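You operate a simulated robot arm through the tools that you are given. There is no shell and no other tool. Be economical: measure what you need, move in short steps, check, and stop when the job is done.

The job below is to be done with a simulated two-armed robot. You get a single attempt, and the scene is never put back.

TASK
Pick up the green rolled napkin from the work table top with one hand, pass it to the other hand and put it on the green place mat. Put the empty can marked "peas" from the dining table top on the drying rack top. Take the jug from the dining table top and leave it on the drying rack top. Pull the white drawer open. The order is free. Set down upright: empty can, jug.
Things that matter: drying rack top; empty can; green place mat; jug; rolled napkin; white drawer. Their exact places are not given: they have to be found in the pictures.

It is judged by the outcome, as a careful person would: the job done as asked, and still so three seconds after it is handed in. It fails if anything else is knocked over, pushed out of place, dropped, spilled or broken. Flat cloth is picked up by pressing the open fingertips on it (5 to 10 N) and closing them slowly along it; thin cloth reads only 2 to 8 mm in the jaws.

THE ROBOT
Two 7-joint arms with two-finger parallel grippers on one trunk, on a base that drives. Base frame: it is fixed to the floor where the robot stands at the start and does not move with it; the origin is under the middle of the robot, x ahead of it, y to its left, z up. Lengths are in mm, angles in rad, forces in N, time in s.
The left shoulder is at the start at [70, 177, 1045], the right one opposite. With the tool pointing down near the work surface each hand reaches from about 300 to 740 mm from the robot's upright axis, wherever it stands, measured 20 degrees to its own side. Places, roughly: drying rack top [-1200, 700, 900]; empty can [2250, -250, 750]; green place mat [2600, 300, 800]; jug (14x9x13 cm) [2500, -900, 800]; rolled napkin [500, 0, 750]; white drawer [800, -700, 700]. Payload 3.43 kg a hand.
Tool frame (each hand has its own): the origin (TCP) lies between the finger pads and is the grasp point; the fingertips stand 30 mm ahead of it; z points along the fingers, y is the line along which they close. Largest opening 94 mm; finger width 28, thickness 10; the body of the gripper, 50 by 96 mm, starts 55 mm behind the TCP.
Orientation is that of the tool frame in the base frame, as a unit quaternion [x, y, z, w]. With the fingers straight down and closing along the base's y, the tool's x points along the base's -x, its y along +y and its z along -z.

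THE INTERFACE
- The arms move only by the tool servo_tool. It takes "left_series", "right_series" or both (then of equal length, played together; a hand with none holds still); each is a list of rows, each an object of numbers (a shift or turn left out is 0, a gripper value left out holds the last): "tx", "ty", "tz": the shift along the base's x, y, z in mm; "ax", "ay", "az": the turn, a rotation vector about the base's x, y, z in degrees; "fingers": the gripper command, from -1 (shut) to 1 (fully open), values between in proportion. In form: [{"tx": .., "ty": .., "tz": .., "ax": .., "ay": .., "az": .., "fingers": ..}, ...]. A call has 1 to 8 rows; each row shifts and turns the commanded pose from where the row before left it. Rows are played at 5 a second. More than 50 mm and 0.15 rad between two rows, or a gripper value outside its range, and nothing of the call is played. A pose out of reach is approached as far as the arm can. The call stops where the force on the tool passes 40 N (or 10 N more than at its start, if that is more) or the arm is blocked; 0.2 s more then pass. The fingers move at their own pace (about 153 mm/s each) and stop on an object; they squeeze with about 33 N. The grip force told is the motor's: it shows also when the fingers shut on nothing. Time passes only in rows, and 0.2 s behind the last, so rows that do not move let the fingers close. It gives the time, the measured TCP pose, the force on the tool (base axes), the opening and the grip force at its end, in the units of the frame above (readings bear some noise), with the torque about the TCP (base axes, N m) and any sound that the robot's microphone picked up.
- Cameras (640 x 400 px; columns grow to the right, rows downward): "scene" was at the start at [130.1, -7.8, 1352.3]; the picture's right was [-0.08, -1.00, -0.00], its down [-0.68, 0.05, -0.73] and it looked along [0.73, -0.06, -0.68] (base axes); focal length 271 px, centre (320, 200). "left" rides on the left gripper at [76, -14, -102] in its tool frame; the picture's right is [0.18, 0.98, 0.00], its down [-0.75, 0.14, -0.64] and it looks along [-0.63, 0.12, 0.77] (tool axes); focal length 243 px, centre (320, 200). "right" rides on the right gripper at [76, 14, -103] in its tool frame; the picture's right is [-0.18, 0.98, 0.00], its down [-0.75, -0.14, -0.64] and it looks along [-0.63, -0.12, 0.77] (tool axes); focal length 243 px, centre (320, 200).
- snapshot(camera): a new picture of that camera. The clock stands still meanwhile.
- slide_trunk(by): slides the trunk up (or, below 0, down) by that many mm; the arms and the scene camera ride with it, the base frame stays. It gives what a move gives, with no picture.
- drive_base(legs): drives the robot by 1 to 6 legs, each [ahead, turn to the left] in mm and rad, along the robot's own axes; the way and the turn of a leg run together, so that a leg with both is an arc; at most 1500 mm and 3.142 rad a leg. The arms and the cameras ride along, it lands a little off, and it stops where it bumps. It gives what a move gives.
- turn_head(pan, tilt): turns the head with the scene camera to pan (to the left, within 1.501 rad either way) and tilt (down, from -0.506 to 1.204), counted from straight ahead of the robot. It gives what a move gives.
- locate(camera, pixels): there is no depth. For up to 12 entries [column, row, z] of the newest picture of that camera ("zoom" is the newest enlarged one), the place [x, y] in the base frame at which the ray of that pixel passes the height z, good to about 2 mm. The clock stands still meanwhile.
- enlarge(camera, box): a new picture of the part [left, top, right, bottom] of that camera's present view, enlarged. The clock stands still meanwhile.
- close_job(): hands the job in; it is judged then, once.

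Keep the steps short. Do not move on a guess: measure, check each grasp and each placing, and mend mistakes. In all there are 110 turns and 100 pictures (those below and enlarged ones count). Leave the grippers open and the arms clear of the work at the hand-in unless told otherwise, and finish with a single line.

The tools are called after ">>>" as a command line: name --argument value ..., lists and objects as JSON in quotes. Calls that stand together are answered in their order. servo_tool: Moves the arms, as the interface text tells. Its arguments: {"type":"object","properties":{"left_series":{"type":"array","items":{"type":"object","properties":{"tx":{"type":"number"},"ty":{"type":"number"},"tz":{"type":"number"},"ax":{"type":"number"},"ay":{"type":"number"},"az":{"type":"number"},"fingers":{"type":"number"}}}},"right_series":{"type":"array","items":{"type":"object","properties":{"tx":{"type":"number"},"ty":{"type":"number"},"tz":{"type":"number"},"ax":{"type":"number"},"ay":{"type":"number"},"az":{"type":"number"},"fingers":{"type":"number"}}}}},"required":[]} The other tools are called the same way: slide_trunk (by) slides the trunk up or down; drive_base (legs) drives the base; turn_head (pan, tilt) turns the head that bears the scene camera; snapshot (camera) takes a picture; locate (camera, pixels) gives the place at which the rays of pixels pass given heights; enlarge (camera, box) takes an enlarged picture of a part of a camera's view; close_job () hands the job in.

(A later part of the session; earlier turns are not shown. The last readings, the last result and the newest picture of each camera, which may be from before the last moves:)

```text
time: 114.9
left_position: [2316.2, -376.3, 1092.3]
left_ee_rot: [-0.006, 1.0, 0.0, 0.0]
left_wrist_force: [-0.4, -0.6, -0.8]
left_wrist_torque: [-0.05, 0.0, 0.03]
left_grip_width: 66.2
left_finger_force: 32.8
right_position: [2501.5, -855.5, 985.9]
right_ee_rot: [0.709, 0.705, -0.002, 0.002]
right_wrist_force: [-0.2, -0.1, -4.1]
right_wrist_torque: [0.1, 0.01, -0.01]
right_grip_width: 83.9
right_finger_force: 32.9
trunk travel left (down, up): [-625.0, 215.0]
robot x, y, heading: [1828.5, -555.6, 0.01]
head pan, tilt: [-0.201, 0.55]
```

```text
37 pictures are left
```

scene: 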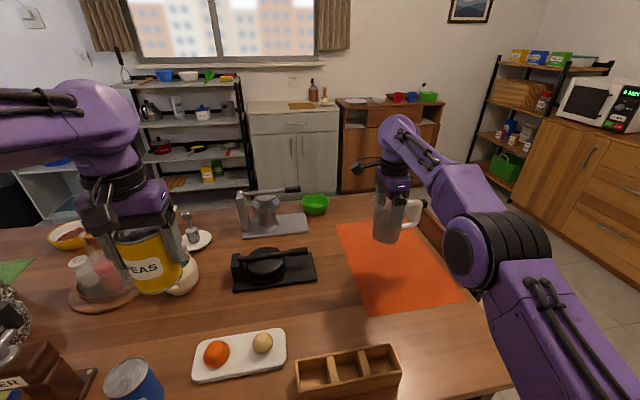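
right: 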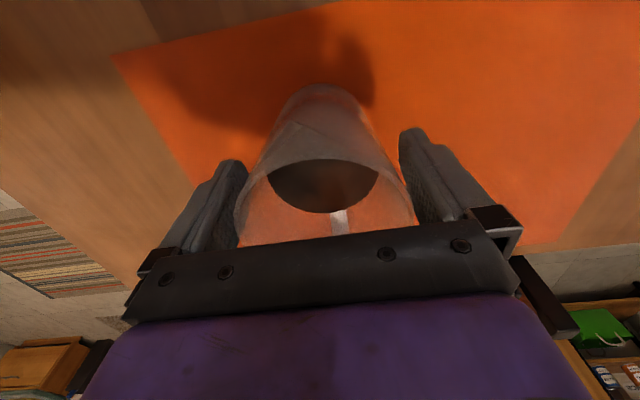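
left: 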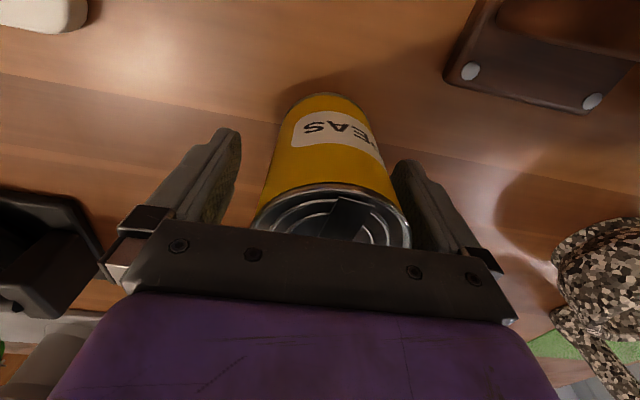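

Jug lifted level (≈4 N). I pull the right hand in to a compact carrying pose, then back off and turn left toward +y.

>>> servo_tool --right_series '[{"tz": 35, "tx": -15}, {"tz": 35, "tx": -30}, {"tx": -40}, {"tx": -40, "ty": 10}, {"tx": -40, "ty": 15}, {"tx": -40, "ty": 15}, {"tx": -30, "ty": 15}]'

>>> drive_base --legs '[[-330, 0], [0, 1.56]]'

>>> turn_head --pan 0.7 --tilt 0.45

>>> snapshot --camera "scene"

```text
time: 116.5
left_position: [2315.7, -374.7, 1091.6]
left_ee_rot: [-0.007, 1.0, -0.001, 0.0]
left_wrist_force: [-0.1, 0.0, -0.2]
left_wrist_torque: [-0.04, 0.03, 0.01]
left_grip_width: 66.0
left_finger_force: 33.0
right_position: [2285.4, -803.1, 1057.4]
right_ee_rot: [0.71, 0.704, 0.008, -0.006]
right_wrist_force: [0.5, 0.5, -5.2]
right_wrist_torque: [0.04, 0.04, -0.04]
right_grip_width: 83.7
right_finger_force: 33.1
right hand out of reach, approached as far as the arm can: row 7
trunk travel left (down, up): [-625.0, 215.0]
robot x, y, heading: [1821.6, -556.0, 0.007]
head pan, tilt: [-0.201, 0.55]
```

```text
time: 122.3
left_position: [1335.7, -61.8, 1091.4]
left_ee_rot: [-0.694, 0.72, 0.0, -0.001]
left_wrist_force: [-0.1, -0.1, -0.5]
left_wrist_torque: [-0.02, -0.02, 0.01]
left_grip_width: 65.8
left_finger_force: 33.2
right_position: [1763.4, -113.7, 1056.7]
right_ee_rot: [0.03, 1.0, -0.001, -0.008]
right_wrist_force: [-0.6, -0.2, -4.4]
right_wrist_torque: [-0.04, 0.07, 0.02]
right_grip_width: 83.5
right_finger_force: 33.1
trunk travel left (down, up): [-625.0, 215.0]
robot x, y, heading: [1492.1, -565.6, 1.53]
head pan, tilt: [-0.201, 0.55]
```

```text
time: 123.5
left_position: [1334.0, -61.0, 1090.8]
left_ee_rot: [-0.694, 0.72, 0.0, 0.0]
left_wrist_force: [-0.6, 0.2, -1.3]
left_wrist_torque: [-0.02, 0.01, 0.02]
left_grip_width: 66.0
left_finger_force: 32.6
right_position: [1763.8, -114.2, 1056.8]
right_ee_rot: [0.03, 0.999, 0.0, -0.011]
right_wrist_force: [-0.5, 0.4, -3.9]
right_wrist_torque: [-0.01, 0.07, -0.02]
right_grip_width: 83.5
right_finger_force: 32.7
trunk travel left (down, up): [-625.0, 215.0]
robot x, y, heading: [1492.2, -564.8, 1.534]
head pan, tilt: [0.7, 0.45]
```

```text
36 pictures are left
```

scene: 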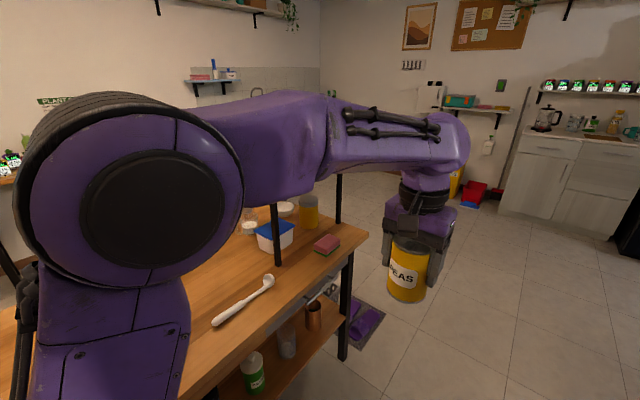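

>>> enlarge --camera "scene" --box '[150, 220, 380, 400]'

>>> turn_head --pan 1.35 --tilt 0.7

>>> snapshot --camera "scene"

```text
2.22 times, centred on (265, 310) of scene
```

zoom: 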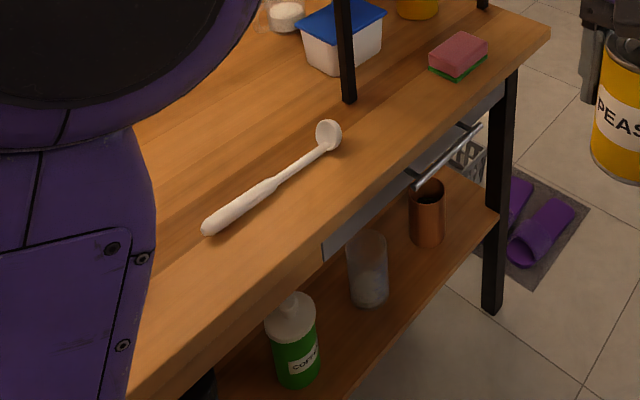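

```text
time: 124.6
left_position: [1334.9, -61.3, 1092.2]
left_ee_rot: [-0.694, 0.72, 0.0, 0.0]
left_wrist_force: [-0.1, -0.3, -0.4]
left_wrist_torque: [0.0, -0.04, 0.02]
left_grip_width: 65.8
left_finger_force: 33.0
right_position: [1763.1, -113.7, 1056.5]
right_ee_rot: [0.03, 0.999, 0.0, -0.011]
right_wrist_force: [-0.6, 0.1, -3.5]
right_wrist_torque: [-0.03, 0.06, -0.03]
right_grip_width: 83.7
right_finger_force: 33.0
trunk travel left (down, up): [-625.0, 215.0]
robot x, y, heading: [1493.5, -561.2, 1.529]
head pan, tilt: [1.349, 0.7]
```

```text
34 pictures are left
```

scene: 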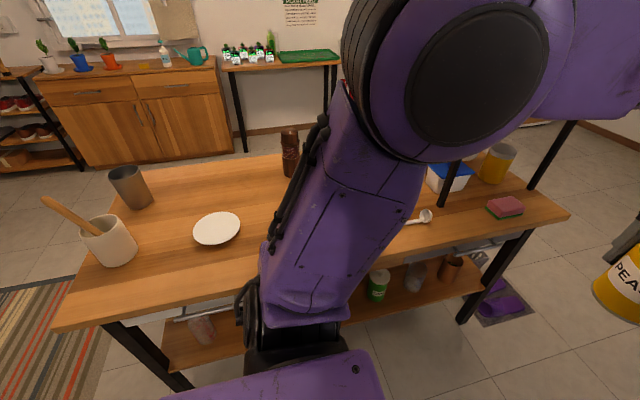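

The white drawer with a bar handle is under the work table's far side near y≈-700. I deliver can and jug first: drive to (1500,1240), turn to face -x, drive past the table.

>>> drive_base --legs '[[1500, 0.04], [320, 0], [0, 1.57], [1300, 0]]'

>>> turn_head --pan 0.25 --tilt 0.5

>>> snapshot --camera "scene"

```text
time: 143.4
left_position: [-208.7, 1176.2, 1091.9]
left_ee_rot: [0.999, -0.036, 0.0, 0.0]
left_wrist_force: [0.3, 0.4, -0.2]
left_wrist_torque: [0.01, -0.03, -0.03]
left_grip_width: 64.9
left_finger_force: 33.0
right_position: [-141.2, 1603.0, 1056.9]
right_ee_rot: [-0.673, 0.74, -0.009, -0.007]
right_wrist_force: [-0.8, -0.5, -3.2]
right_wrist_torque: [-0.07, 0.03, 0.0]
right_grip_width: 83.3
right_finger_force: 33.3
trunk travel left (down, up): [-625.0, 215.0]
robot x, y, heading: [297.9, 1316.5, 3.065]
head pan, tilt: [1.349, 0.7]
```

```text
time: 144.8
left_position: [-209.6, 1176.9, 1091.1]
left_ee_rot: [0.999, -0.036, 0.0, 0.0]
left_wrist_force: [-0.4, 0.5, 0.4]
left_wrist_torque: [0.0, 0.03, 0.01]
left_grip_width: 65.5
left_finger_force: 33.2
right_position: [-140.8, 1602.4, 1056.9]
right_ee_rot: [-0.673, 0.74, -0.008, -0.008]
right_wrist_force: [0.6, 1.3, -3.3]
right_wrist_torque: [-0.07, -0.04, 0.0]
right_grip_width: 83.5
right_finger_force: 32.8
trunk travel left (down, up): [-625.0, 215.0]
robot x, y, heading: [297.1, 1316.0, 3.065]
head pan, tilt: [0.25, 0.499]
```

```text
33 pictures are left
```

scene: 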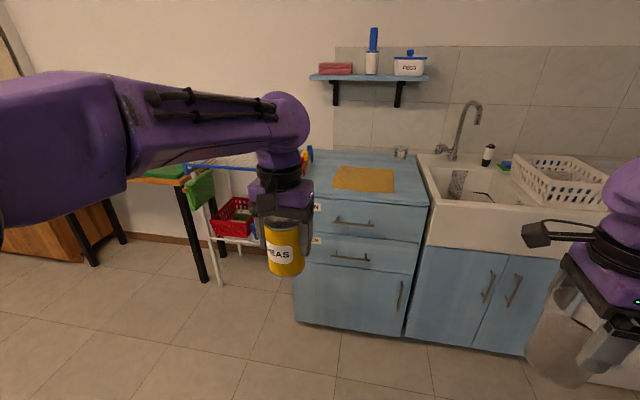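

I move nearer to the rack: to about (-250,870), facing -x.

>>> drive_base --legs '[[0, 0.75], [710, 0], [0, -0.67]]'

>>> turn_head --pan 0.15 --tilt 0.5

>>> snapshot --camera "scene"

```text
time: 152.5
left_position: [-772.6, 677.8, 1091.4]
left_ee_rot: [1.0, 0.007, 0.0, 0.001]
left_wrist_force: [0.1, 0.5, -0.7]
left_wrist_torque: [0.02, -0.01, 0.03]
left_grip_width: 65.4
left_finger_force: 32.8
right_position: [-743.3, 1108.7, 1056.1]
right_ee_rot: [-0.705, 0.71, -0.009, -0.007]
right_wrist_force: [-0.7, 0.0, -4.4]
right_wrist_torque: [-0.1, 0.01, 0.0]
right_grip_width: 83.7
right_finger_force: 33.0
trunk travel left (down, up): [-625.0, 215.0]
robot x, y, heading: [-284.3, 862.6, -3.124]
head pan, tilt: [0.25, 0.499]
```

```text
time: 153.2
left_position: [-772.6, 677.9, 1091.2]
left_ee_rot: [1.0, 0.007, 0.0, 0.0]
left_wrist_force: [-0.2, 0.3, -0.8]
left_wrist_torque: [-0.02, -0.01, 0.01]
left_grip_width: 65.2
left_finger_force: 33.2
right_position: [-741.8, 1107.8, 1056.7]
right_ee_rot: [-0.705, 0.709, -0.009, -0.009]
right_wrist_force: [0.1, 0.4, -4.5]
right_wrist_torque: [-0.09, 0.02, -0.02]
right_grip_width: 83.6
right_finger_force: 33.2
trunk travel left (down, up): [-625.0, 215.0]
robot x, y, heading: [-280.8, 862.8, -3.126]
head pan, tilt: [0.15, 0.499]
```

```text
32 pictures are left
```

scene: 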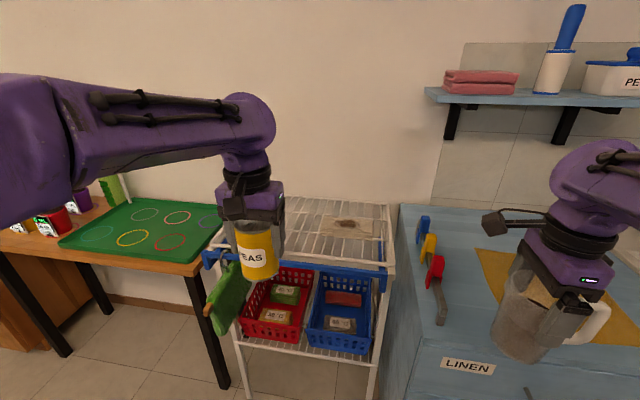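

>>> enlarge --camera "scene" --box '[190, 180, 420, 360]'

>>> locate --camera "scene" --pixels '[[238, 258, 900], [388, 270, 900], [286, 200, 900], [384, 206, 900], [324, 217, 900], [370, 237, 900], [237, 390, 0], [388, 270, 870], [400, 205, 900], [330, 245, 900]]'

```text
2.22 times, centred on (305, 270) of scene
```

zoom: 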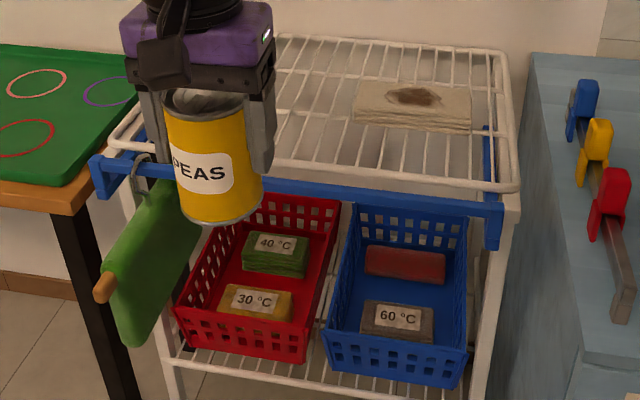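

```text
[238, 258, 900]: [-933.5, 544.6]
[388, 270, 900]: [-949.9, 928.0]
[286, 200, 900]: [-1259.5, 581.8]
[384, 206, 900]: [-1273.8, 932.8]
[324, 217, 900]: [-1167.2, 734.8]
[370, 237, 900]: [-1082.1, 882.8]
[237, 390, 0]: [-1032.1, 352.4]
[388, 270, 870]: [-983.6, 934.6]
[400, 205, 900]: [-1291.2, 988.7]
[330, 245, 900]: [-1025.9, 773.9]
```

Rack top: x -940…-1280, y 540…930 with a folded cloth at the right-back. Spots: can at ≈(-1060,620), jug at ≈(-1015,800). I raise the trunk for clearance and shift the base toward (-410,750).

>>> slide_trunk --by 60

>>> drive_base --legs '[[0, 0.67], [175, 0], [0, -0.69]]'

>>> turn_head --pan 0.0 --tilt 0.7

>>> snapshot --camera "scene"

```text
time: 154.2
left_position: [-773.5, 678.1, 1151.5]
left_ee_rot: [1.0, 0.007, -0.001, 0.0]
left_wrist_force: [-0.6, 0.2, -0.9]
left_wrist_torque: [0.03, 0.02, -0.04]
left_grip_width: 65.2
left_finger_force: 32.9
right_position: [-743.0, 1108.7, 1116.6]
right_ee_rot: [-0.704, 0.71, -0.009, -0.008]
right_wrist_force: [-0.2, -0.6, -4.2]
right_wrist_torque: [-0.08, 0.02, 0.02]
right_grip_width: 83.3
right_finger_force: 33.5
trunk travel left (down, up): [-685.0, 155.0]
robot x, y, heading: [-277.8, 863.5, -3.131]
head pan, tilt: [0.15, 0.499]
```

```text
time: 159.3
left_position: [-912.9, 590.6, 1150.9]
left_ee_rot: [1.0, -0.015, 0.0, 0.0]
left_wrist_force: [0.0, -1.1, -0.4]
left_wrist_torque: [-0.02, 0.03, -0.01]
left_grip_width: 65.3
left_finger_force: 33.3
right_position: [-865.7, 1019.9, 1115.9]
right_ee_rot: [-0.689, 0.725, -0.009, -0.006]
right_wrist_force: [0.8, 0.1, -3.8]
right_wrist_torque: [-0.08, 0.03, -0.02]
right_grip_width: 83.5
right_finger_force: 32.9
trunk travel left (down, up): [-685.0, 155.0]
robot x, y, heading: [-413.8, 750.5, 3.112]
head pan, tilt: [0.15, 0.499]
```

```text
time: 160.1
left_position: [-913.8, 592.1, 1151.2]
left_ee_rot: [1.0, -0.016, 0.0, 0.0]
left_wrist_force: [0.1, -0.3, -1.0]
left_wrist_torque: [-0.06, 0.0, -0.02]
left_grip_width: 65.3
left_finger_force: 33.0
right_position: [-863.7, 1020.4, 1116.3]
right_ee_rot: [-0.689, 0.725, -0.008, -0.008]
right_wrist_force: [-0.2, -0.6, -4.4]
right_wrist_torque: [-0.05, 0.02, 0.0]
right_grip_width: 83.8
right_finger_force: 32.7
trunk travel left (down, up): [-685.0, 155.0]
robot x, y, heading: [-414.6, 749.8, 3.108]
head pan, tilt: [0.0, 0.7]
```

```text
30 pictures are left
```

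scene: 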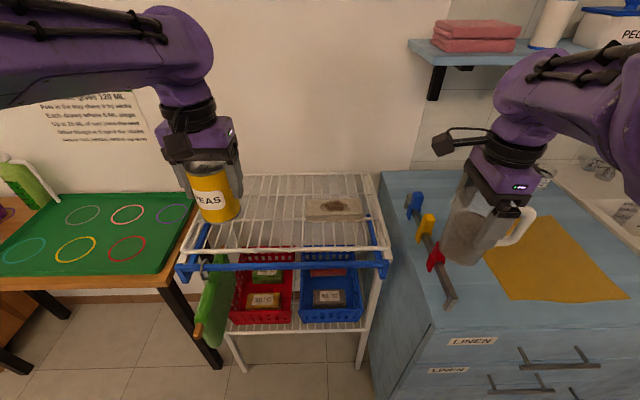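

>>> locate --camera "scene" --pixels '[[388, 250, 900], [388, 250, 870], [388, 250, 930], [190, 248, 900], [230, 175, 900], [378, 174, 900], [305, 215, 900], [372, 217, 900], [308, 197, 930], [362, 198, 930], [377, 175, 870], [388, 265, 880]]'

>>> enlarge --camera "scene" --box '[160, 150, 420, 300]'

```text
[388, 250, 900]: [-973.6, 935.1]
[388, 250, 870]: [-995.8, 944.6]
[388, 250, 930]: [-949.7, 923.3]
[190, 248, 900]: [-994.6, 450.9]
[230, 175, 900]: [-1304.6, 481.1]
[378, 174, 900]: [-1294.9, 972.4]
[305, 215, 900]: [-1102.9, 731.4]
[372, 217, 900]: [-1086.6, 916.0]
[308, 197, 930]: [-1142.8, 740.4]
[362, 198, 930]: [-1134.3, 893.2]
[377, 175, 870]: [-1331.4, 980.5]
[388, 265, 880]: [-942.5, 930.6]
```

```text
2.46 times, centred on (290, 225) of scene
```

zoom: 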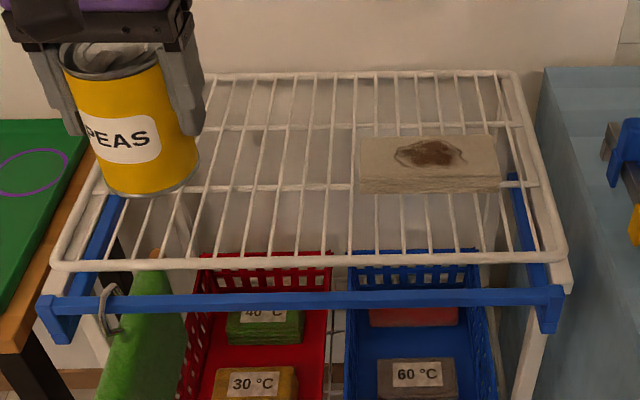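

Rack top z≈900, front rim x≈-970. Move the left hand with the can above (-1085,600) and lower to just above.

>>> servo_tool --left_series '[{"tx": -45}, {"tx": -45}, {"tx": -45}, {"tx": -37, "ty": 8}, {"tz": -45}, {"tz": -45}, {"tz": -45}, {"tz": -25}]'

>>> snapshot --camera "scene"

>>> snapshot --camera "left"

```text
time: 161.9
left_position: [-1067.7, 595.0, 991.6]
left_ee_rot: [1.0, -0.016, 0.0, 0.0]
left_wrist_force: [0.3, 0.5, -0.2]
left_wrist_torque: [0.02, -0.02, -0.04]
left_grip_width: 65.5
left_finger_force: 32.5
left hand out of reach, approached as far as the arm can: row 4
right_position: [-864.3, 1020.7, 1117.2]
right_ee_rot: [-0.688, 0.725, -0.009, -0.009]
right_wrist_force: [-0.3, -0.1, -4.0]
right_wrist_torque: [-0.03, 0.06, 0.03]
right_grip_width: 83.5
right_finger_force: 33.2
trunk travel left (down, up): [-685.0, 155.0]
robot x, y, heading: [-415.5, 750.9, 3.108]
head pan, tilt: [0.0, 0.7]
```

```text
28 pictures are left
```

scene: 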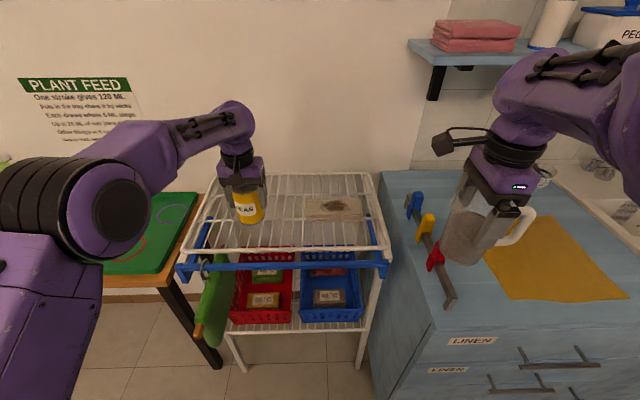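

```text
27 pictures are left
```

left: 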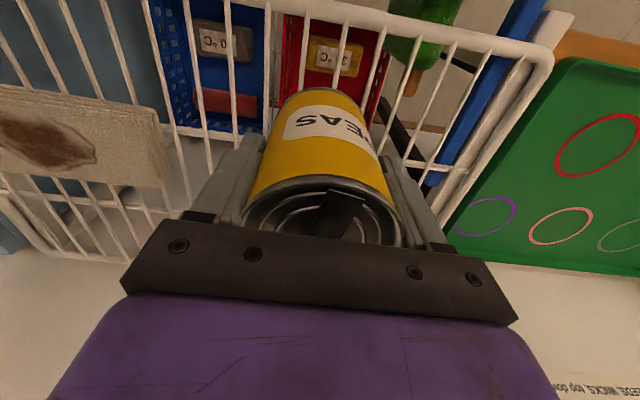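

Can is over the wire top, inside the rim. Lower slowly to contact.

>>> servo_tool --left_series '[{"tz": -10}, {"tz": -8}, {"tz": -5}, {"tz": -4}, {"tz": -3}, {"tz": -3}, {"tz": -3}]'

```text
time: 163.5
left_position: [-1068.4, 593.1, 953.8]
left_ee_rot: [1.0, -0.016, 0.0, -0.001]
left_wrist_force: [0.7, -0.5, -1.4]
left_wrist_torque: [-0.01, 0.0, -0.04]
left_grip_width: 65.3
left_finger_force: 33.0
right_position: [-864.8, 1021.1, 1115.9]
right_ee_rot: [-0.688, 0.725, -0.01, -0.008]
right_wrist_force: [0.4, -0.2, -4.6]
right_wrist_torque: [-0.07, 0.0, 0.0]
right_grip_width: 83.7
right_finger_force: 33.1
trunk travel left (down, up): [-685.0, 155.0]
robot x, y, heading: [-411.9, 752.8, 3.11]
head pan, tilt: [0.0, 0.7]
```

>>> servo_tool --left_series '[{"tz": -4}, {"tz": -4}, {"tz": -4}, {"tz": -4}, {"tz": -4}, {"tz": -4}]'

>>> snapshot --camera "left"

```text
time: 164.9
left_position: [-1066.9, 595.2, 931.5]
left_ee_rot: [1.0, -0.015, -0.003, 0.001]
left_wrist_force: [-8.2, -2.3, 26.8]
left_wrist_torque: [-0.02, -0.07, -0.04]
left_grip_width: 65.9
left_finger_force: 33.2
right_position: [-863.4, 1020.7, 1117.6]
right_ee_rot: [-0.688, 0.725, -0.008, -0.008]
right_wrist_force: [-0.3, -0.1, -5.1]
right_wrist_torque: [-0.1, 0.01, 0.01]
right_grip_width: 83.4
right_finger_force: 32.9
trunk travel left (down, up): [-685.0, 155.0]
robot x, y, heading: [-415.7, 751.9, 3.106]
head pan, tilt: [0.0, 0.7]
```

```text
26 pictures are left
```

left: 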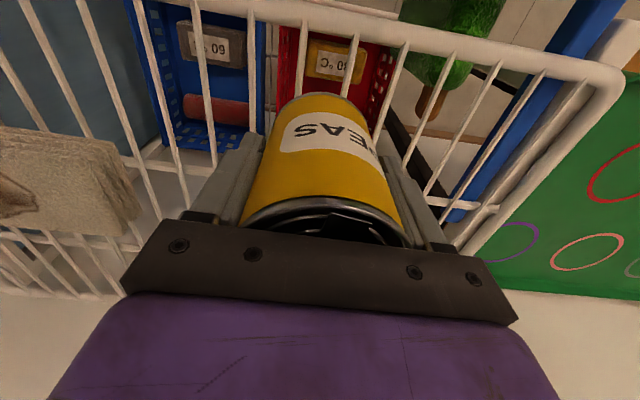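

Contact at TCP z 931 → rack surface z≈870. I ease up 2 mm, open, and raise.

>>> servo_tool --left_series '[{"tz": 2}, {"fingers": 0.45}, {"fingers": 0.6}, {"fingers": 1}, {}, {"tz": 30}, {"tz": 40}, {"tz": 40}]'

>>> servo_tool --left_series '[{"tz": 45}, {"tz": 45}, {"tz": 20, "tx": 40}, {"tx": 45}, {"tx": 45}, {"tx": 40, "ty": -30}]'

>>> snapshot --camera "scene"

```text
time: 166.7
left_position: [-1068.5, 595.3, 1041.1]
left_ee_rot: [1.0, -0.016, 0.0, 0.0]
left_wrist_force: [0.4, 0.2, 0.9]
left_wrist_torque: [-0.01, 0.01, 0.01]
left_grip_width: 93.7
left_finger_force: 0.2
right_position: [-863.4, 1020.3, 1115.0]
right_ee_rot: [-0.689, 0.725, -0.009, -0.009]
right_wrist_force: [-0.1, 0.1, -3.7]
right_wrist_torque: [-0.07, 0.02, -0.01]
right_grip_width: 83.5
right_finger_force: 33.0
trunk travel left (down, up): [-685.0, 155.0]
robot x, y, heading: [-414.3, 754.0, 3.104]
head pan, tilt: [0.0, 0.7]
```

```text
time: 168.1
left_position: [-896.8, 561.6, 1154.8]
left_ee_rot: [1.0, -0.016, -0.001, -0.001]
left_wrist_force: [-0.2, -1.1, -0.1]
left_wrist_torque: [0.04, 0.06, 0.01]
left_grip_width: 93.9
left_finger_force: 0.0
right_position: [-861.2, 1017.8, 1118.9]
right_ee_rot: [-0.688, 0.726, -0.007, -0.008]
right_wrist_force: [-0.3, -0.5, -2.9]
right_wrist_torque: [-0.04, 0.04, 0.02]
right_grip_width: 83.6
right_finger_force: 33.5
trunk travel left (down, up): [-685.0, 155.0]
robot x, y, heading: [-416.1, 754.2, 3.111]
head pan, tilt: [0.0, 0.7]
```

```text
25 pictures are left
```

scene: 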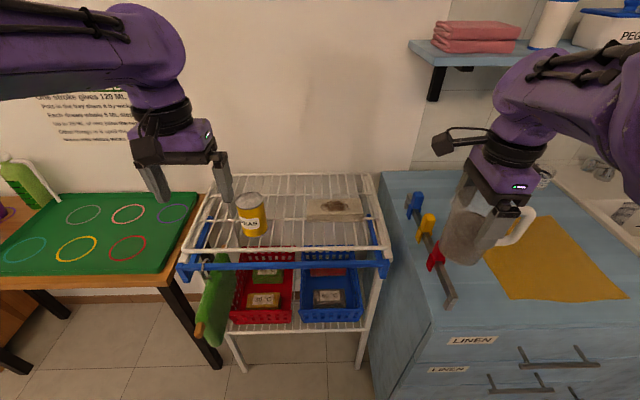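

Can stands upright. Recompute free space at z=870 for the jug.

>>> locate --camera "scene" --pixels '[[306, 219, 870], [364, 219, 870], [330, 249, 870], [388, 250, 870], [252, 236, 870], [306, 200, 900], [438, 255, 950], [447, 300, 950]]'

>>> enlarge --camera "scene" --box '[190, 165, 400, 285]'

```text
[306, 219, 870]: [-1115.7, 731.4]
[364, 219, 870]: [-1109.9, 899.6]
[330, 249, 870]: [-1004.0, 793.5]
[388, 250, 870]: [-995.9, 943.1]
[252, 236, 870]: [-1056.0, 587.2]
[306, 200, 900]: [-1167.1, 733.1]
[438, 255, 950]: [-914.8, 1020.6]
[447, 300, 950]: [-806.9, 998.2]
```

```text
3.05 times, centred on (295, 225) of scene
```

zoom: 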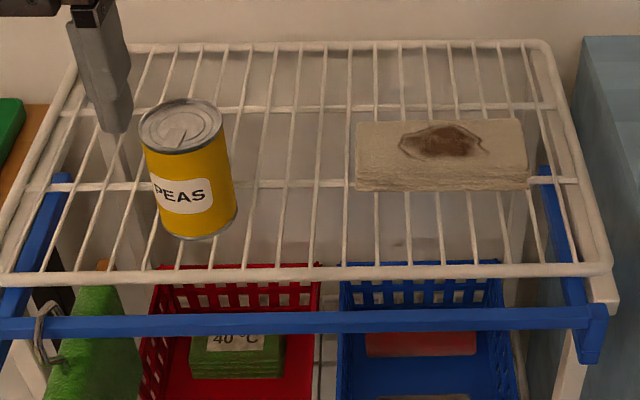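

Jug target: (-1052,770), between front rim (-1004) and cloth (-1112). Move the right hand there, high first.

>>> servo_tool --right_series '[{"tx": -27, "ty": -35}, {"tx": -27, "ty": -35}, {"tx": -27, "ty": -35}, {"tx": -27, "ty": -35}, {"tx": -27, "ty": -36}, {"tx": -27, "ty": -36}, {"tx": -27, "ty": -36}]'

>>> servo_tool --right_series '[{"tz": -30}, {"tz": -30}, {"tz": -30}, {"tz": -15}]'

>>> snapshot --camera "scene"

>>> snapshot --camera "right"

```text
time: 169.7
left_position: [-902.7, 562.8, 1153.0]
left_ee_rot: [1.0, -0.015, 0.001, 0.0]
left_wrist_force: [0.3, -0.1, 0.2]
left_wrist_torque: [0.05, -0.04, 0.01]
left_grip_width: 94.0
left_finger_force: 0.1
right_position: [-1031.2, 778.4, 1111.0]
right_ee_rot: [-0.688, 0.726, -0.009, -0.006]
right_wrist_force: [0.0, 0.3, -3.7]
right_wrist_torque: [-0.08, 0.03, 0.02]
right_grip_width: 83.4
right_finger_force: 32.8
right hand out of reach, approached as far as the arm can: row 7
trunk travel left (down, up): [-685.0, 155.0]
robot x, y, heading: [-415.9, 750.5, 3.113]
head pan, tilt: [0.0, 0.7]
```

```text
time: 170.7
left_position: [-901.2, 564.8, 1152.6]
left_ee_rot: [1.0, -0.016, 0.0, 0.0]
left_wrist_force: [0.1, -0.1, -0.8]
left_wrist_torque: [0.0, -0.03, 0.03]
left_grip_width: 94.2
left_finger_force: 0.1
right_position: [-1029.9, 781.5, 1003.9]
right_ee_rot: [-0.688, 0.725, -0.009, -0.008]
right_wrist_force: [0.4, 0.0, -3.8]
right_wrist_torque: [-0.08, -0.04, 0.0]
right_grip_width: 83.5
right_finger_force: 33.2
trunk travel left (down, up): [-685.0, 155.0]
robot x, y, heading: [-413.4, 752.9, 3.114]
head pan, tilt: [0.0, 0.7]
```

```text
23 pictures are left
```

scene: 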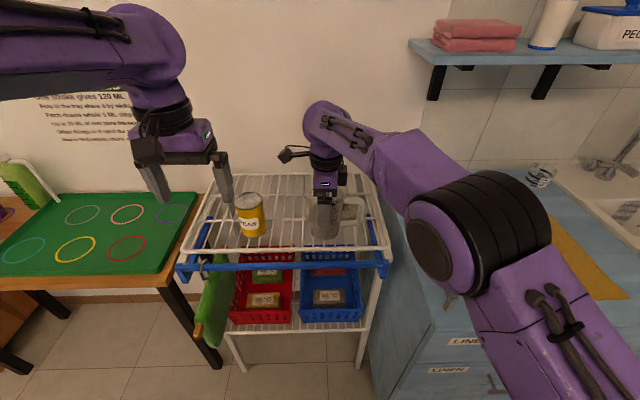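

```text
22 pictures are left
```

right: 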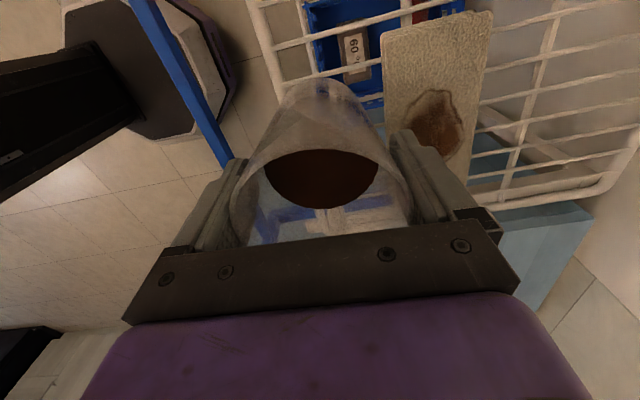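

>>> servo_tool --right_series '[{"tx": -11, "ty": -4}, {"tx": -11, "ty": -4}, {"tz": -10}, {"tz": -8}]'

>>> snapshot --camera "right"

>>> locate --camera "right" --pixels '[[385, 100, 890], [280, 85, 870], [270, 60, 870], [383, 40, 890]]'

```text
time: 171.7
left_position: [-902.0, 564.5, 1154.6]
left_ee_rot: [1.0, -0.016, 0.001, -0.001]
left_wrist_force: [0.5, -0.7, -0.3]
left_wrist_torque: [0.01, 0.01, 0.0]
left_grip_width: 94.4
left_finger_force: 0.0
right_position: [-1051.5, 773.1, 988.9]
right_ee_rot: [-0.688, 0.725, -0.008, -0.009]
right_wrist_force: [-0.3, 0.2, -3.9]
right_wrist_torque: [-0.08, -0.01, 0.01]
right_grip_width: 83.6
right_finger_force: 33.2
trunk travel left (down, up): [-685.0, 155.0]
robot x, y, heading: [-415.7, 751.8, 3.114]
head pan, tilt: [0.0, 0.7]
```

```text
21 pictures are left
```

right: 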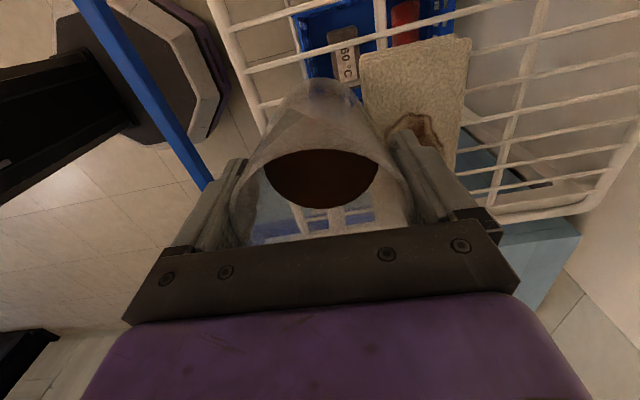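

```text
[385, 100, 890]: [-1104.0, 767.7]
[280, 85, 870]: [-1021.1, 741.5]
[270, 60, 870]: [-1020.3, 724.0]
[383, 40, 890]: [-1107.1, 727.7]
```

Cloth front edge ≈ -1092, rim ≈ -1000; I shift +6 to x≈-1045 and lower slowly to contact.

>>> servo_tool --right_series '[{"tx": 6}, {"tz": -8}, {"tz": -6}, {"tz": -4}, {"tz": -4}, {"tz": -4}, {"tz": -4}]'

```text
time: 173.3
left_position: [-897.9, 564.1, 1155.8]
left_ee_rot: [1.0, -0.016, -0.002, -0.001]
left_wrist_force: [-0.2, -0.3, -0.7]
left_wrist_torque: [-0.01, 0.01, 0.02]
left_grip_width: 94.2
left_finger_force: 0.1
right_position: [-1041.9, 772.0, 959.5]
right_ee_rot: [-0.687, 0.726, -0.006, -0.01]
right_wrist_force: [-3.6, -1.2, 27.0]
right_wrist_torque: [0.17, -0.09, -0.04]
right_grip_width: 83.5
right_finger_force: 32.7
trunk travel left (down, up): [-685.0, 155.0]
robot x, y, heading: [-413.7, 750.5, 3.11]
head pan, tilt: [0.0, 0.7]
```

Contact at 959.5 (rack ≈ 866, as expected). Check the picture before releasing.

>>> snapshot --camera "right"

>>> enlarge --camera "scene" --box '[220, 140, 420, 280]'

```text
20 pictures are left
```

right: 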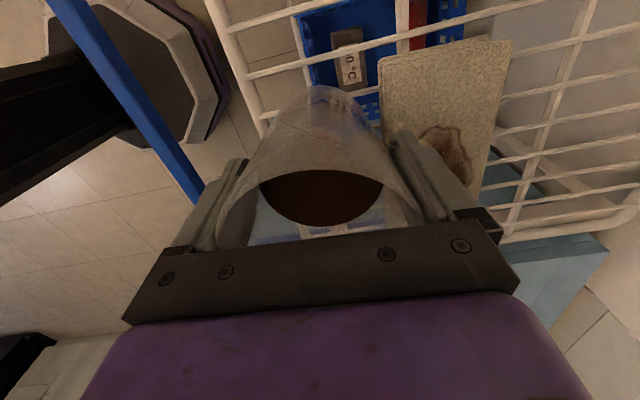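

```text
2.86 times, centred on (320, 210) of scene
```

zoom: 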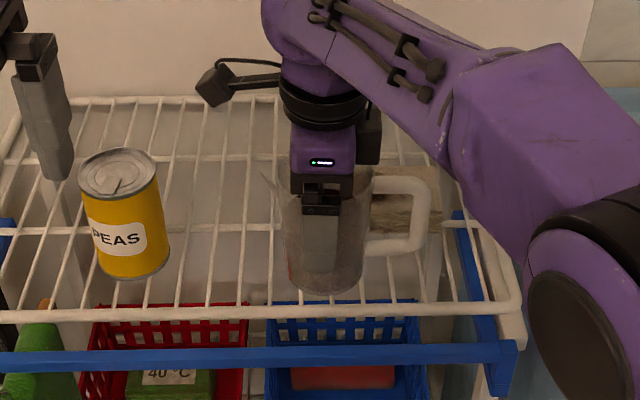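

Base is inside the rim and clear of the cloth. Release and rise.

>>> servo_tool --right_series '[{"tz": 2}, {"fingers": 0.8}, {"fingers": 0.9}, {"fingers": 1}, {}, {"tz": 15}, {"tz": 25}, {"tz": 30}]'

>>> servo_tool --right_series '[{"tz": 40}, {"tz": 40}, {"tx": 35, "ty": 30}, {"tx": 35, "ty": 35}, {"tx": 35, "ty": 35}, {"tx": 35, "ty": 35}, {"tx": 30, "ty": 35}]'

>>> enlarge --camera "scene" --box '[200, 150, 420, 290]'

```text
time: 175.1
left_position: [-900.1, 564.4, 1154.6]
left_ee_rot: [1.0, -0.016, 0.0, -0.001]
left_wrist_force: [0.2, 0.1, -0.2]
left_wrist_torque: [0.0, 0.01, 0.01]
left_grip_width: 94.1
left_finger_force: 0.0
right_position: [-1046.4, 772.3, 1027.0]
right_ee_rot: [-0.688, 0.725, -0.009, -0.008]
right_wrist_force: [0.5, 0.7, -0.8]
right_wrist_torque: [0.0, -0.01, 0.0]
right_grip_width: 94.0
right_finger_force: 0.1
trunk travel left (down, up): [-685.0, 155.0]
robot x, y, heading: [-413.1, 753.6, 3.107]
head pan, tilt: [0.0, 0.7]
```

```text
time: 176.7
left_position: [-900.3, 569.9, 1153.8]
left_ee_rot: [1.0, -0.017, -0.001, 0.002]
left_wrist_force: [0.1, -0.7, 0.4]
left_wrist_torque: [-0.02, -0.02, -0.03]
left_grip_width: 94.1
left_finger_force: 0.1
right_position: [-866.2, 960.6, 1095.8]
right_ee_rot: [-0.688, 0.725, -0.01, -0.01]
right_wrist_force: [0.1, 1.1, -0.4]
right_wrist_torque: [-0.08, 0.03, 0.01]
right_grip_width: 94.0
right_finger_force: 0.0
right hand out of reach, approached as far as the arm can: row 1, 2
trunk travel left (down, up): [-685.0, 155.0]
robot x, y, heading: [-413.0, 753.1, 3.105]
head pan, tilt: [0.0, 0.7]
```

```text
2.86 times, centred on (310, 220) of scene
```

zoom: 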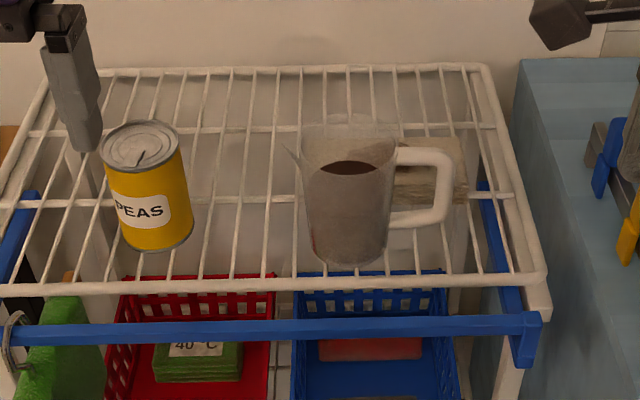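

Can and jug stand on the rack. Now back to the drawer's side: reverse, go round the table's left, down the aisle, and face -x near y≈-850.

>>> drive_base --legs '[[-200, 0], [0, -2.09], [590, 0], [0, -1.015]]'

```text
time: 188.8
left_position: [584.7, 1441.6, 1154.4]
left_ee_rot: [0.008, 1.0, 0.0, -0.001]
left_wrist_force: [-0.2, 0.1, 0.3]
left_wrist_torque: [0.01, -0.02, 0.02]
left_grip_width: 93.9
left_finger_force: 0.0
right_position: [559.0, 1049.6, 1096.3]
right_ee_rot: [0.72, 0.694, 0.008, -0.008]
right_wrist_force: [0.3, 0.9, 0.1]
right_wrist_torque: [0.02, 0.0, -0.01]
right_grip_width: 93.9
right_finger_force: 0.0
trunk travel left (down, up): [-685.0, 155.0]
robot x, y, heading: [100.0, 1245.9, -0.022]
head pan, tilt: [0.0, 0.7]
```

>>> drive_base --legs '[[1420, 0.02], [0, -1.58], [1500, 0], [580, 0]]'

>>> drive_base --legs '[[0, -1.55]]'

>>> turn_head --pan -0.1 --tilt 0.75

>>> snapshot --camera "scene"

```text
time: 209.5
left_position: [1690.4, -1335.2, 1154.4]
left_ee_rot: [0.716, 0.699, -0.001, 0.0]
left_wrist_force: [0.5, 0.3, 0.4]
left_wrist_torque: [-0.01, -0.01, -0.03]
left_grip_width: 93.8
left_finger_force: 0.0
right_position: [1297.3, -1305.5, 1098.0]
right_ee_rot: [1.0, -0.022, 0.01, 0.001]
right_wrist_force: [-0.7, -0.4, 0.6]
right_wrist_torque: [0.0, -0.03, -0.05]
right_grip_width: 94.0
right_finger_force: 0.0
trunk travel left (down, up): [-685.0, 155.0]
robot x, y, heading: [1499.7, -849.9, -1.595]
head pan, tilt: [0.0, 0.7]
```

```text
time: 213.7
left_position: [1013.7, -1038.6, 1153.5]
left_ee_rot: [1.0, -0.015, 0.0, 0.0]
left_wrist_force: [0.7, -0.3, 0.1]
left_wrist_torque: [0.0, -0.01, -0.03]
left_grip_width: 93.9
left_finger_force: 0.1
right_position: [1044.1, -646.9, 1096.9]
right_ee_rot: [-0.689, 0.725, -0.008, -0.008]
right_wrist_force: [-0.2, -0.2, 0.3]
right_wrist_torque: [0.0, 0.01, 0.01]
right_grip_width: 94.0
right_finger_force: 0.0
trunk travel left (down, up): [-685.0, 155.0]
robot x, y, heading: [1496.1, -855.1, 3.114]
head pan, tilt: [0.0, 0.7]
```

```text
time: 214.4
left_position: [1012.3, -1038.0, 1154.7]
left_ee_rot: [1.0, -0.015, 0.0, 0.0]
left_wrist_force: [0.0, -0.1, 0.1]
left_wrist_torque: [-0.01, 0.01, 0.01]
left_grip_width: 94.2
left_finger_force: 0.0
right_position: [1044.1, -647.6, 1096.5]
right_ee_rot: [-0.689, 0.725, -0.008, -0.008]
right_wrist_force: [-0.4, 0.1, -0.1]
right_wrist_torque: [0.02, -0.02, -0.01]
right_grip_width: 93.9
right_finger_force: 0.1
trunk travel left (down, up): [-685.0, 155.0]
robot x, y, heading: [1497.2, -848.9, 3.113]
head pan, tilt: [-0.099, 0.75]
```

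```text
17 pictures are left
```

scene: 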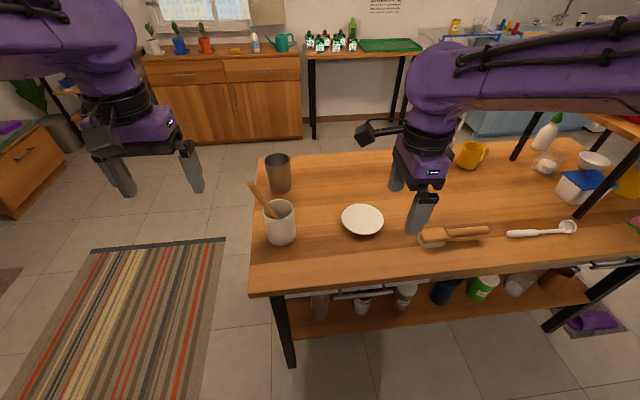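

>>> locate --camera "scene" --pixels '[[250, 298, 750], [420, 278, 750], [335, 295, 690], [410, 289, 690], [335, 297, 670], [283, 300, 730], [435, 275, 730]]'

>>> enlarge --camera "scene" --box '[240, 230, 480, 380]'

```text
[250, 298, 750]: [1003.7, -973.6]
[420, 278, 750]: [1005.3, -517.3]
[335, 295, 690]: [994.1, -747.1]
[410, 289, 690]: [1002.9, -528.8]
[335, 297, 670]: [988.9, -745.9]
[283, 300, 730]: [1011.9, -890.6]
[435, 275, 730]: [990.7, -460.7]
```

```text
2.67 times, centred on (360, 305) of scene
```

zoom: 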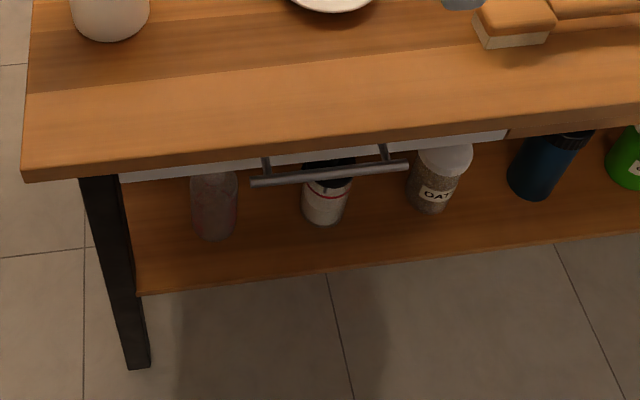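

Drawer front spans y≈-890…-460 with a bar handle near y≈-700…-560. I back off 110 mm and lower the trunk 380 mm to see and reach it horizontally.

>>> drive_base --legs '[[-120, 0.02]]'

>>> slide_trunk --by -380

>>> turn_head --pan -0.25 --tilt 0.5

>>> snapshot --camera "scene"

```text
time: 215.6
left_position: [1137.4, -1051.6, 1153.8]
left_ee_rot: [1.0, -0.005, 0.001, 0.001]
left_wrist_force: [0.2, -0.8, 0.0]
left_wrist_torque: [-0.02, 0.0, -0.03]
left_grip_width: 93.9
left_finger_force: 0.0
right_position: [1159.3, -658.4, 1096.4]
right_ee_rot: [-0.697, 0.717, -0.007, -0.008]
right_wrist_force: [-0.3, 0.5, 0.6]
right_wrist_torque: [-0.02, 0.0, 0.01]
right_grip_width: 94.0
right_finger_force: 0.1
trunk travel left (down, up): [-685.0, 155.0]
robot x, y, heading: [1622.2, -853.3, 3.136]
head pan, tilt: [-0.099, 0.75]
```

```text
time: 219.3
left_position: [1138.5, -1051.2, 772.4]
left_ee_rot: [1.0, -0.005, 0.0, -0.001]
left_wrist_force: [0.7, -0.2, -0.4]
left_wrist_torque: [-0.02, -0.03, -0.02]
left_grip_width: 93.7
left_finger_force: 0.0
right_position: [1161.6, -657.4, 716.6]
right_ee_rot: [-0.696, 0.718, -0.009, -0.008]
right_wrist_force: [0.4, 0.1, -0.2]
right_wrist_torque: [-0.04, -0.01, 0.01]
right_grip_width: 94.0
right_finger_force: 0.0
trunk travel left (down, up): [-305.0, 535.0]
robot x, y, heading: [1622.1, -853.2, 3.138]
head pan, tilt: [-0.099, 0.75]
```

```text
time: 220.1
left_position: [1139.2, -1050.9, 774.3]
left_ee_rot: [1.0, -0.004, 0.0, -0.001]
left_wrist_force: [0.7, -0.7, -0.3]
left_wrist_torque: [0.0, -0.02, 0.03]
left_grip_width: 93.7
left_finger_force: 0.0
right_position: [1161.8, -657.6, 718.5]
right_ee_rot: [-0.697, 0.717, -0.009, -0.007]
right_wrist_force: [0.4, -0.5, 0.4]
right_wrist_torque: [0.03, 0.0, -0.01]
right_grip_width: 94.4
right_finger_force: 0.2
trunk travel left (down, up): [-305.0, 535.0]
robot x, y, heading: [1619.1, -853.8, 3.133]
head pan, tilt: [-0.25, 0.499]
```

```text
15 pictures are left
```

scene: 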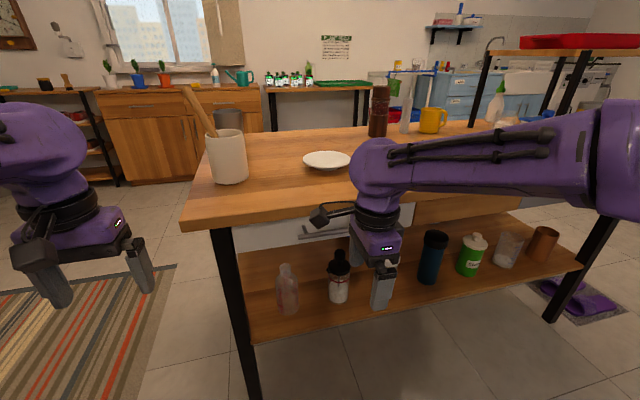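

>>> enlarge --camera "scene" --box '[200, 180, 440, 330]'

>>> locate --camera "scene" --pixels '[[298, 239, 700], [298, 239, 680], [298, 239, 660], [298, 239, 640], [235, 240, 700], [347, 230, 680], [347, 230, 660], [182, 231, 750], [182, 228, 750]]'

```text
2.67 times, centred on (320, 255) of scene
```

zoom: 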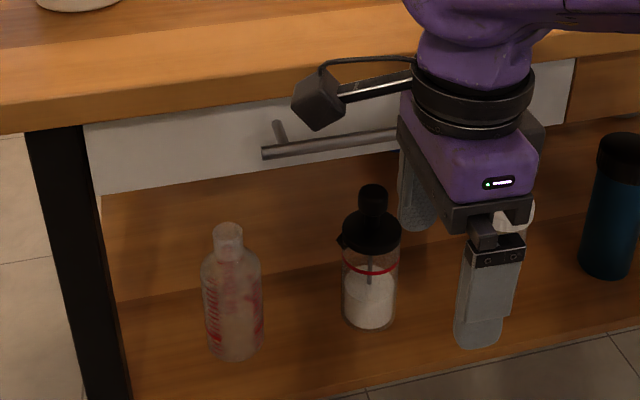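

```text
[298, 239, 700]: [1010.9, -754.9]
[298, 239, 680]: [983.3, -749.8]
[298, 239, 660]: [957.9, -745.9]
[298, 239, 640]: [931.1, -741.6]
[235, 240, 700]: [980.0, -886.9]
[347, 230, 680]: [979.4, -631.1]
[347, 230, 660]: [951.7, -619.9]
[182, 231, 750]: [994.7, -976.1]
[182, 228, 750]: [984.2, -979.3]
```

Handle bar ≈ x 1010, z 702, y -752…-578 (centre ≈ -665). I pitch the right hand to point at the drawer (closing vertically) while still 60+ mm short of it.

>>> servo_tool --right_series '[{"tx": -10, "ay": 7.5}, {"tx": -10, "ay": 7.5}, {"tx": -10, "ay": 7.5}, {"tx": -10, "ay": 7.5}, {"tx": -10, "ay": 7.5}, {"tx": -10, "ay": 7.5}]'

>>> servo_tool --right_series '[{"ay": 7.5}, {"ay": 7.5}, {"ay": 7.5}, {"ay": 7.5}, {"ay": 7.5}, {"ay": 7.5}]'

>>> snapshot --camera "right"

>>> snapshot --camera "scene"

```text
time: 221.5
left_position: [1139.0, -1050.7, 774.0]
left_ee_rot: [1.0, -0.006, 0.001, 0.0]
left_wrist_force: [-0.7, 0.5, 0.2]
left_wrist_torque: [0.01, 0.02, -0.01]
left_grip_width: 94.3
left_finger_force: 0.1
right_position: [1097.5, -657.7, 718.9]
right_ee_rot: [-0.65, 0.659, 0.256, -0.28]
right_wrist_force: [0.0, -0.9, -0.4]
right_wrist_torque: [-0.02, 0.01, -0.03]
right_grip_width: 94.3
right_finger_force: 0.0
right hand out of reach, approached as far as the arm can: row 6
trunk travel left (down, up): [-305.0, 535.0]
robot x, y, heading: [1619.1, -852.6, 3.129]
head pan, tilt: [-0.25, 0.499]
```

```text
time: 222.0
left_position: [1140.8, -1051.1, 774.5]
left_ee_rot: [1.0, -0.003, 0.0, 0.0]
left_wrist_force: [-0.8, -0.3, -0.3]
left_wrist_torque: [0.0, 0.01, 0.01]
left_grip_width: 93.7
left_finger_force: 0.1
right_position: [1070.2, -640.4, 745.4]
right_ee_rot: [0.639, -0.632, -0.291, 0.327]
right_wrist_force: [27.4, -8.2, -10.9]
right_wrist_torque: [0.01, -0.09, 0.12]
right_grip_width: 79.6
right_finger_force: 0.2
right hand out of reach, approached as far as the arm can: row 1, 2
trunk travel left (down, up): [-305.0, 535.0]
robot x, y, heading: [1618.1, -848.7, 3.137]
head pan, tilt: [-0.25, 0.499]
stopped in row 2 (right hand): the force on the tool passed its limit (the readings are from after the stop); the commanded pose is now the measured one
```

```text
13 pictures are left
```

right: 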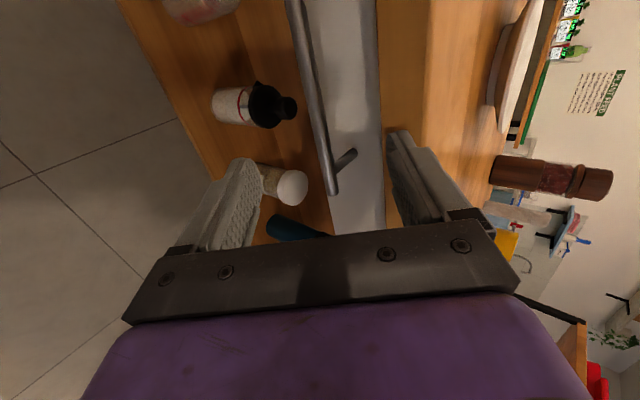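

```text
12 pictures are left
```

scene: 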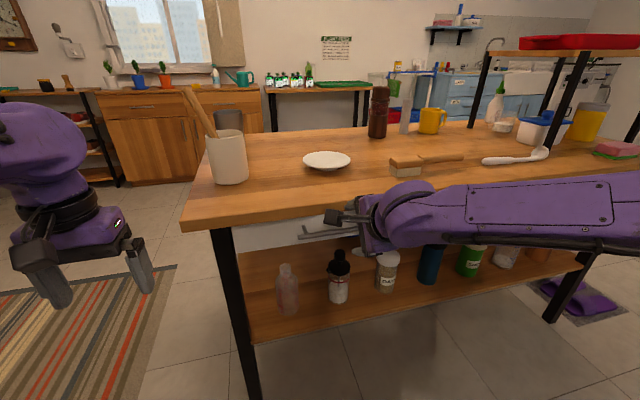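

The upper finger touched the table edge as the arm was too folded. I withdraw the hand, back the base 90 mm for room, and continue the pitch there.

>>> servo_tool --right_series '[{"tx": 30, "tz": -10}, {"tx": 30, "tz": -20}, {}]'

>>> drive_base --legs '[[-110, 0]]'

>>> servo_tool --right_series '[{"tx": -45}, {"tx": -40, "ay": 6}, {"tx": -20, "ay": 7.5}, {"ay": 7.5}, {"ay": 7.5}, {"ay": 7.5}]'

```text
time: 222.8
left_position: [1139.1, -1051.2, 774.1]
left_ee_rot: [1.0, -0.003, -0.001, 0.0]
left_wrist_force: [0.5, -0.6, 0.9]
left_wrist_torque: [-0.01, -0.03, 0.01]
left_grip_width: 94.1
left_finger_force: 0.2
right_position: [1101.2, -614.8, 746.7]
right_ee_rot: [0.64, -0.631, -0.291, 0.328]
right_wrist_force: [0.2, 0.9, 1.1]
right_wrist_torque: [0.02, 0.02, 0.0]
right_grip_width: 94.0
right_finger_force: 0.0
right hand out of reach, approached as far as the arm can: row 1, 2
trunk travel left (down, up): [-305.0, 535.0]
robot x, y, heading: [1623.8, -847.9, 3.133]
head pan, tilt: [-0.25, 0.499]
```

```text
time: 224.0
left_position: [1248.2, -1051.0, 773.7]
left_ee_rot: [1.0, -0.005, -0.001, 0.0]
left_wrist_force: [-0.5, -0.4, -0.1]
left_wrist_torque: [0.01, 0.03, 0.0]
left_grip_width: 94.0
left_finger_force: 0.1
right_position: [1211.5, -614.1, 745.2]
right_ee_rot: [0.639, -0.632, -0.291, 0.328]
right_wrist_force: [0.1, 0.0, 0.0]
right_wrist_torque: [-0.01, -0.03, 0.02]
right_grip_width: 94.1
right_finger_force: 0.1
trunk travel left (down, up): [-305.0, 535.0]
robot x, y, heading: [1731.0, -856.0, 3.13]
head pan, tilt: [-0.25, 0.499]
```

```text
time: 225.4
left_position: [1248.6, -1051.5, 775.3]
left_ee_rot: [1.0, -0.005, 0.001, 0.0]
left_wrist_force: [-0.5, 0.7, -0.1]
left_wrist_torque: [0.0, 0.01, -0.01]
left_grip_width: 94.2
left_finger_force: 0.0
right_position: [1145.7, -617.3, 744.9]
right_ee_rot: [0.631, -0.623, -0.308, 0.344]
right_wrist_force: [-0.3, 0.9, 0.3]
right_wrist_torque: [0.0, 0.01, 0.02]
right_grip_width: 93.8
right_finger_force: 0.1
right hand out of reach, approached as far as the arm can: row 2, 3, 4, 5, 6
trunk travel left (down, up): [-305.0, 535.0]
robot x, y, heading: [1730.0, -856.3, 3.134]
head pan, tilt: [-0.25, 0.499]
```

The wrist limits the pitch at ≈53° in this yaw. I take one picture from the hand to pin down bar height and table-edge clearance.

>>> snapshot --camera "right"

>>> locate --camera "right" --pixels '[[320, 100, 680], [320, 100, 700]]'

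```text
11 pictures are left
```

right: 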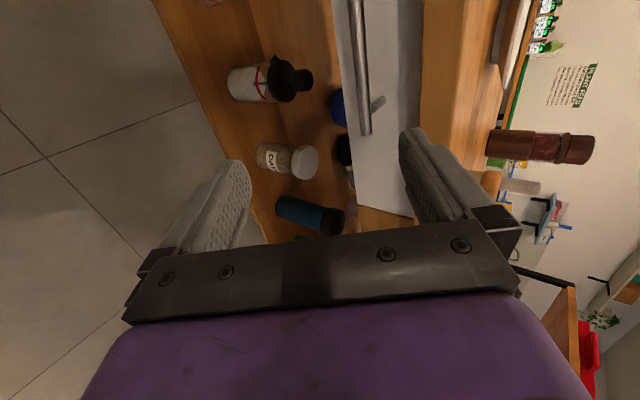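

```text
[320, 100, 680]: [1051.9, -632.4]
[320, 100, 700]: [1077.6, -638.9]
```

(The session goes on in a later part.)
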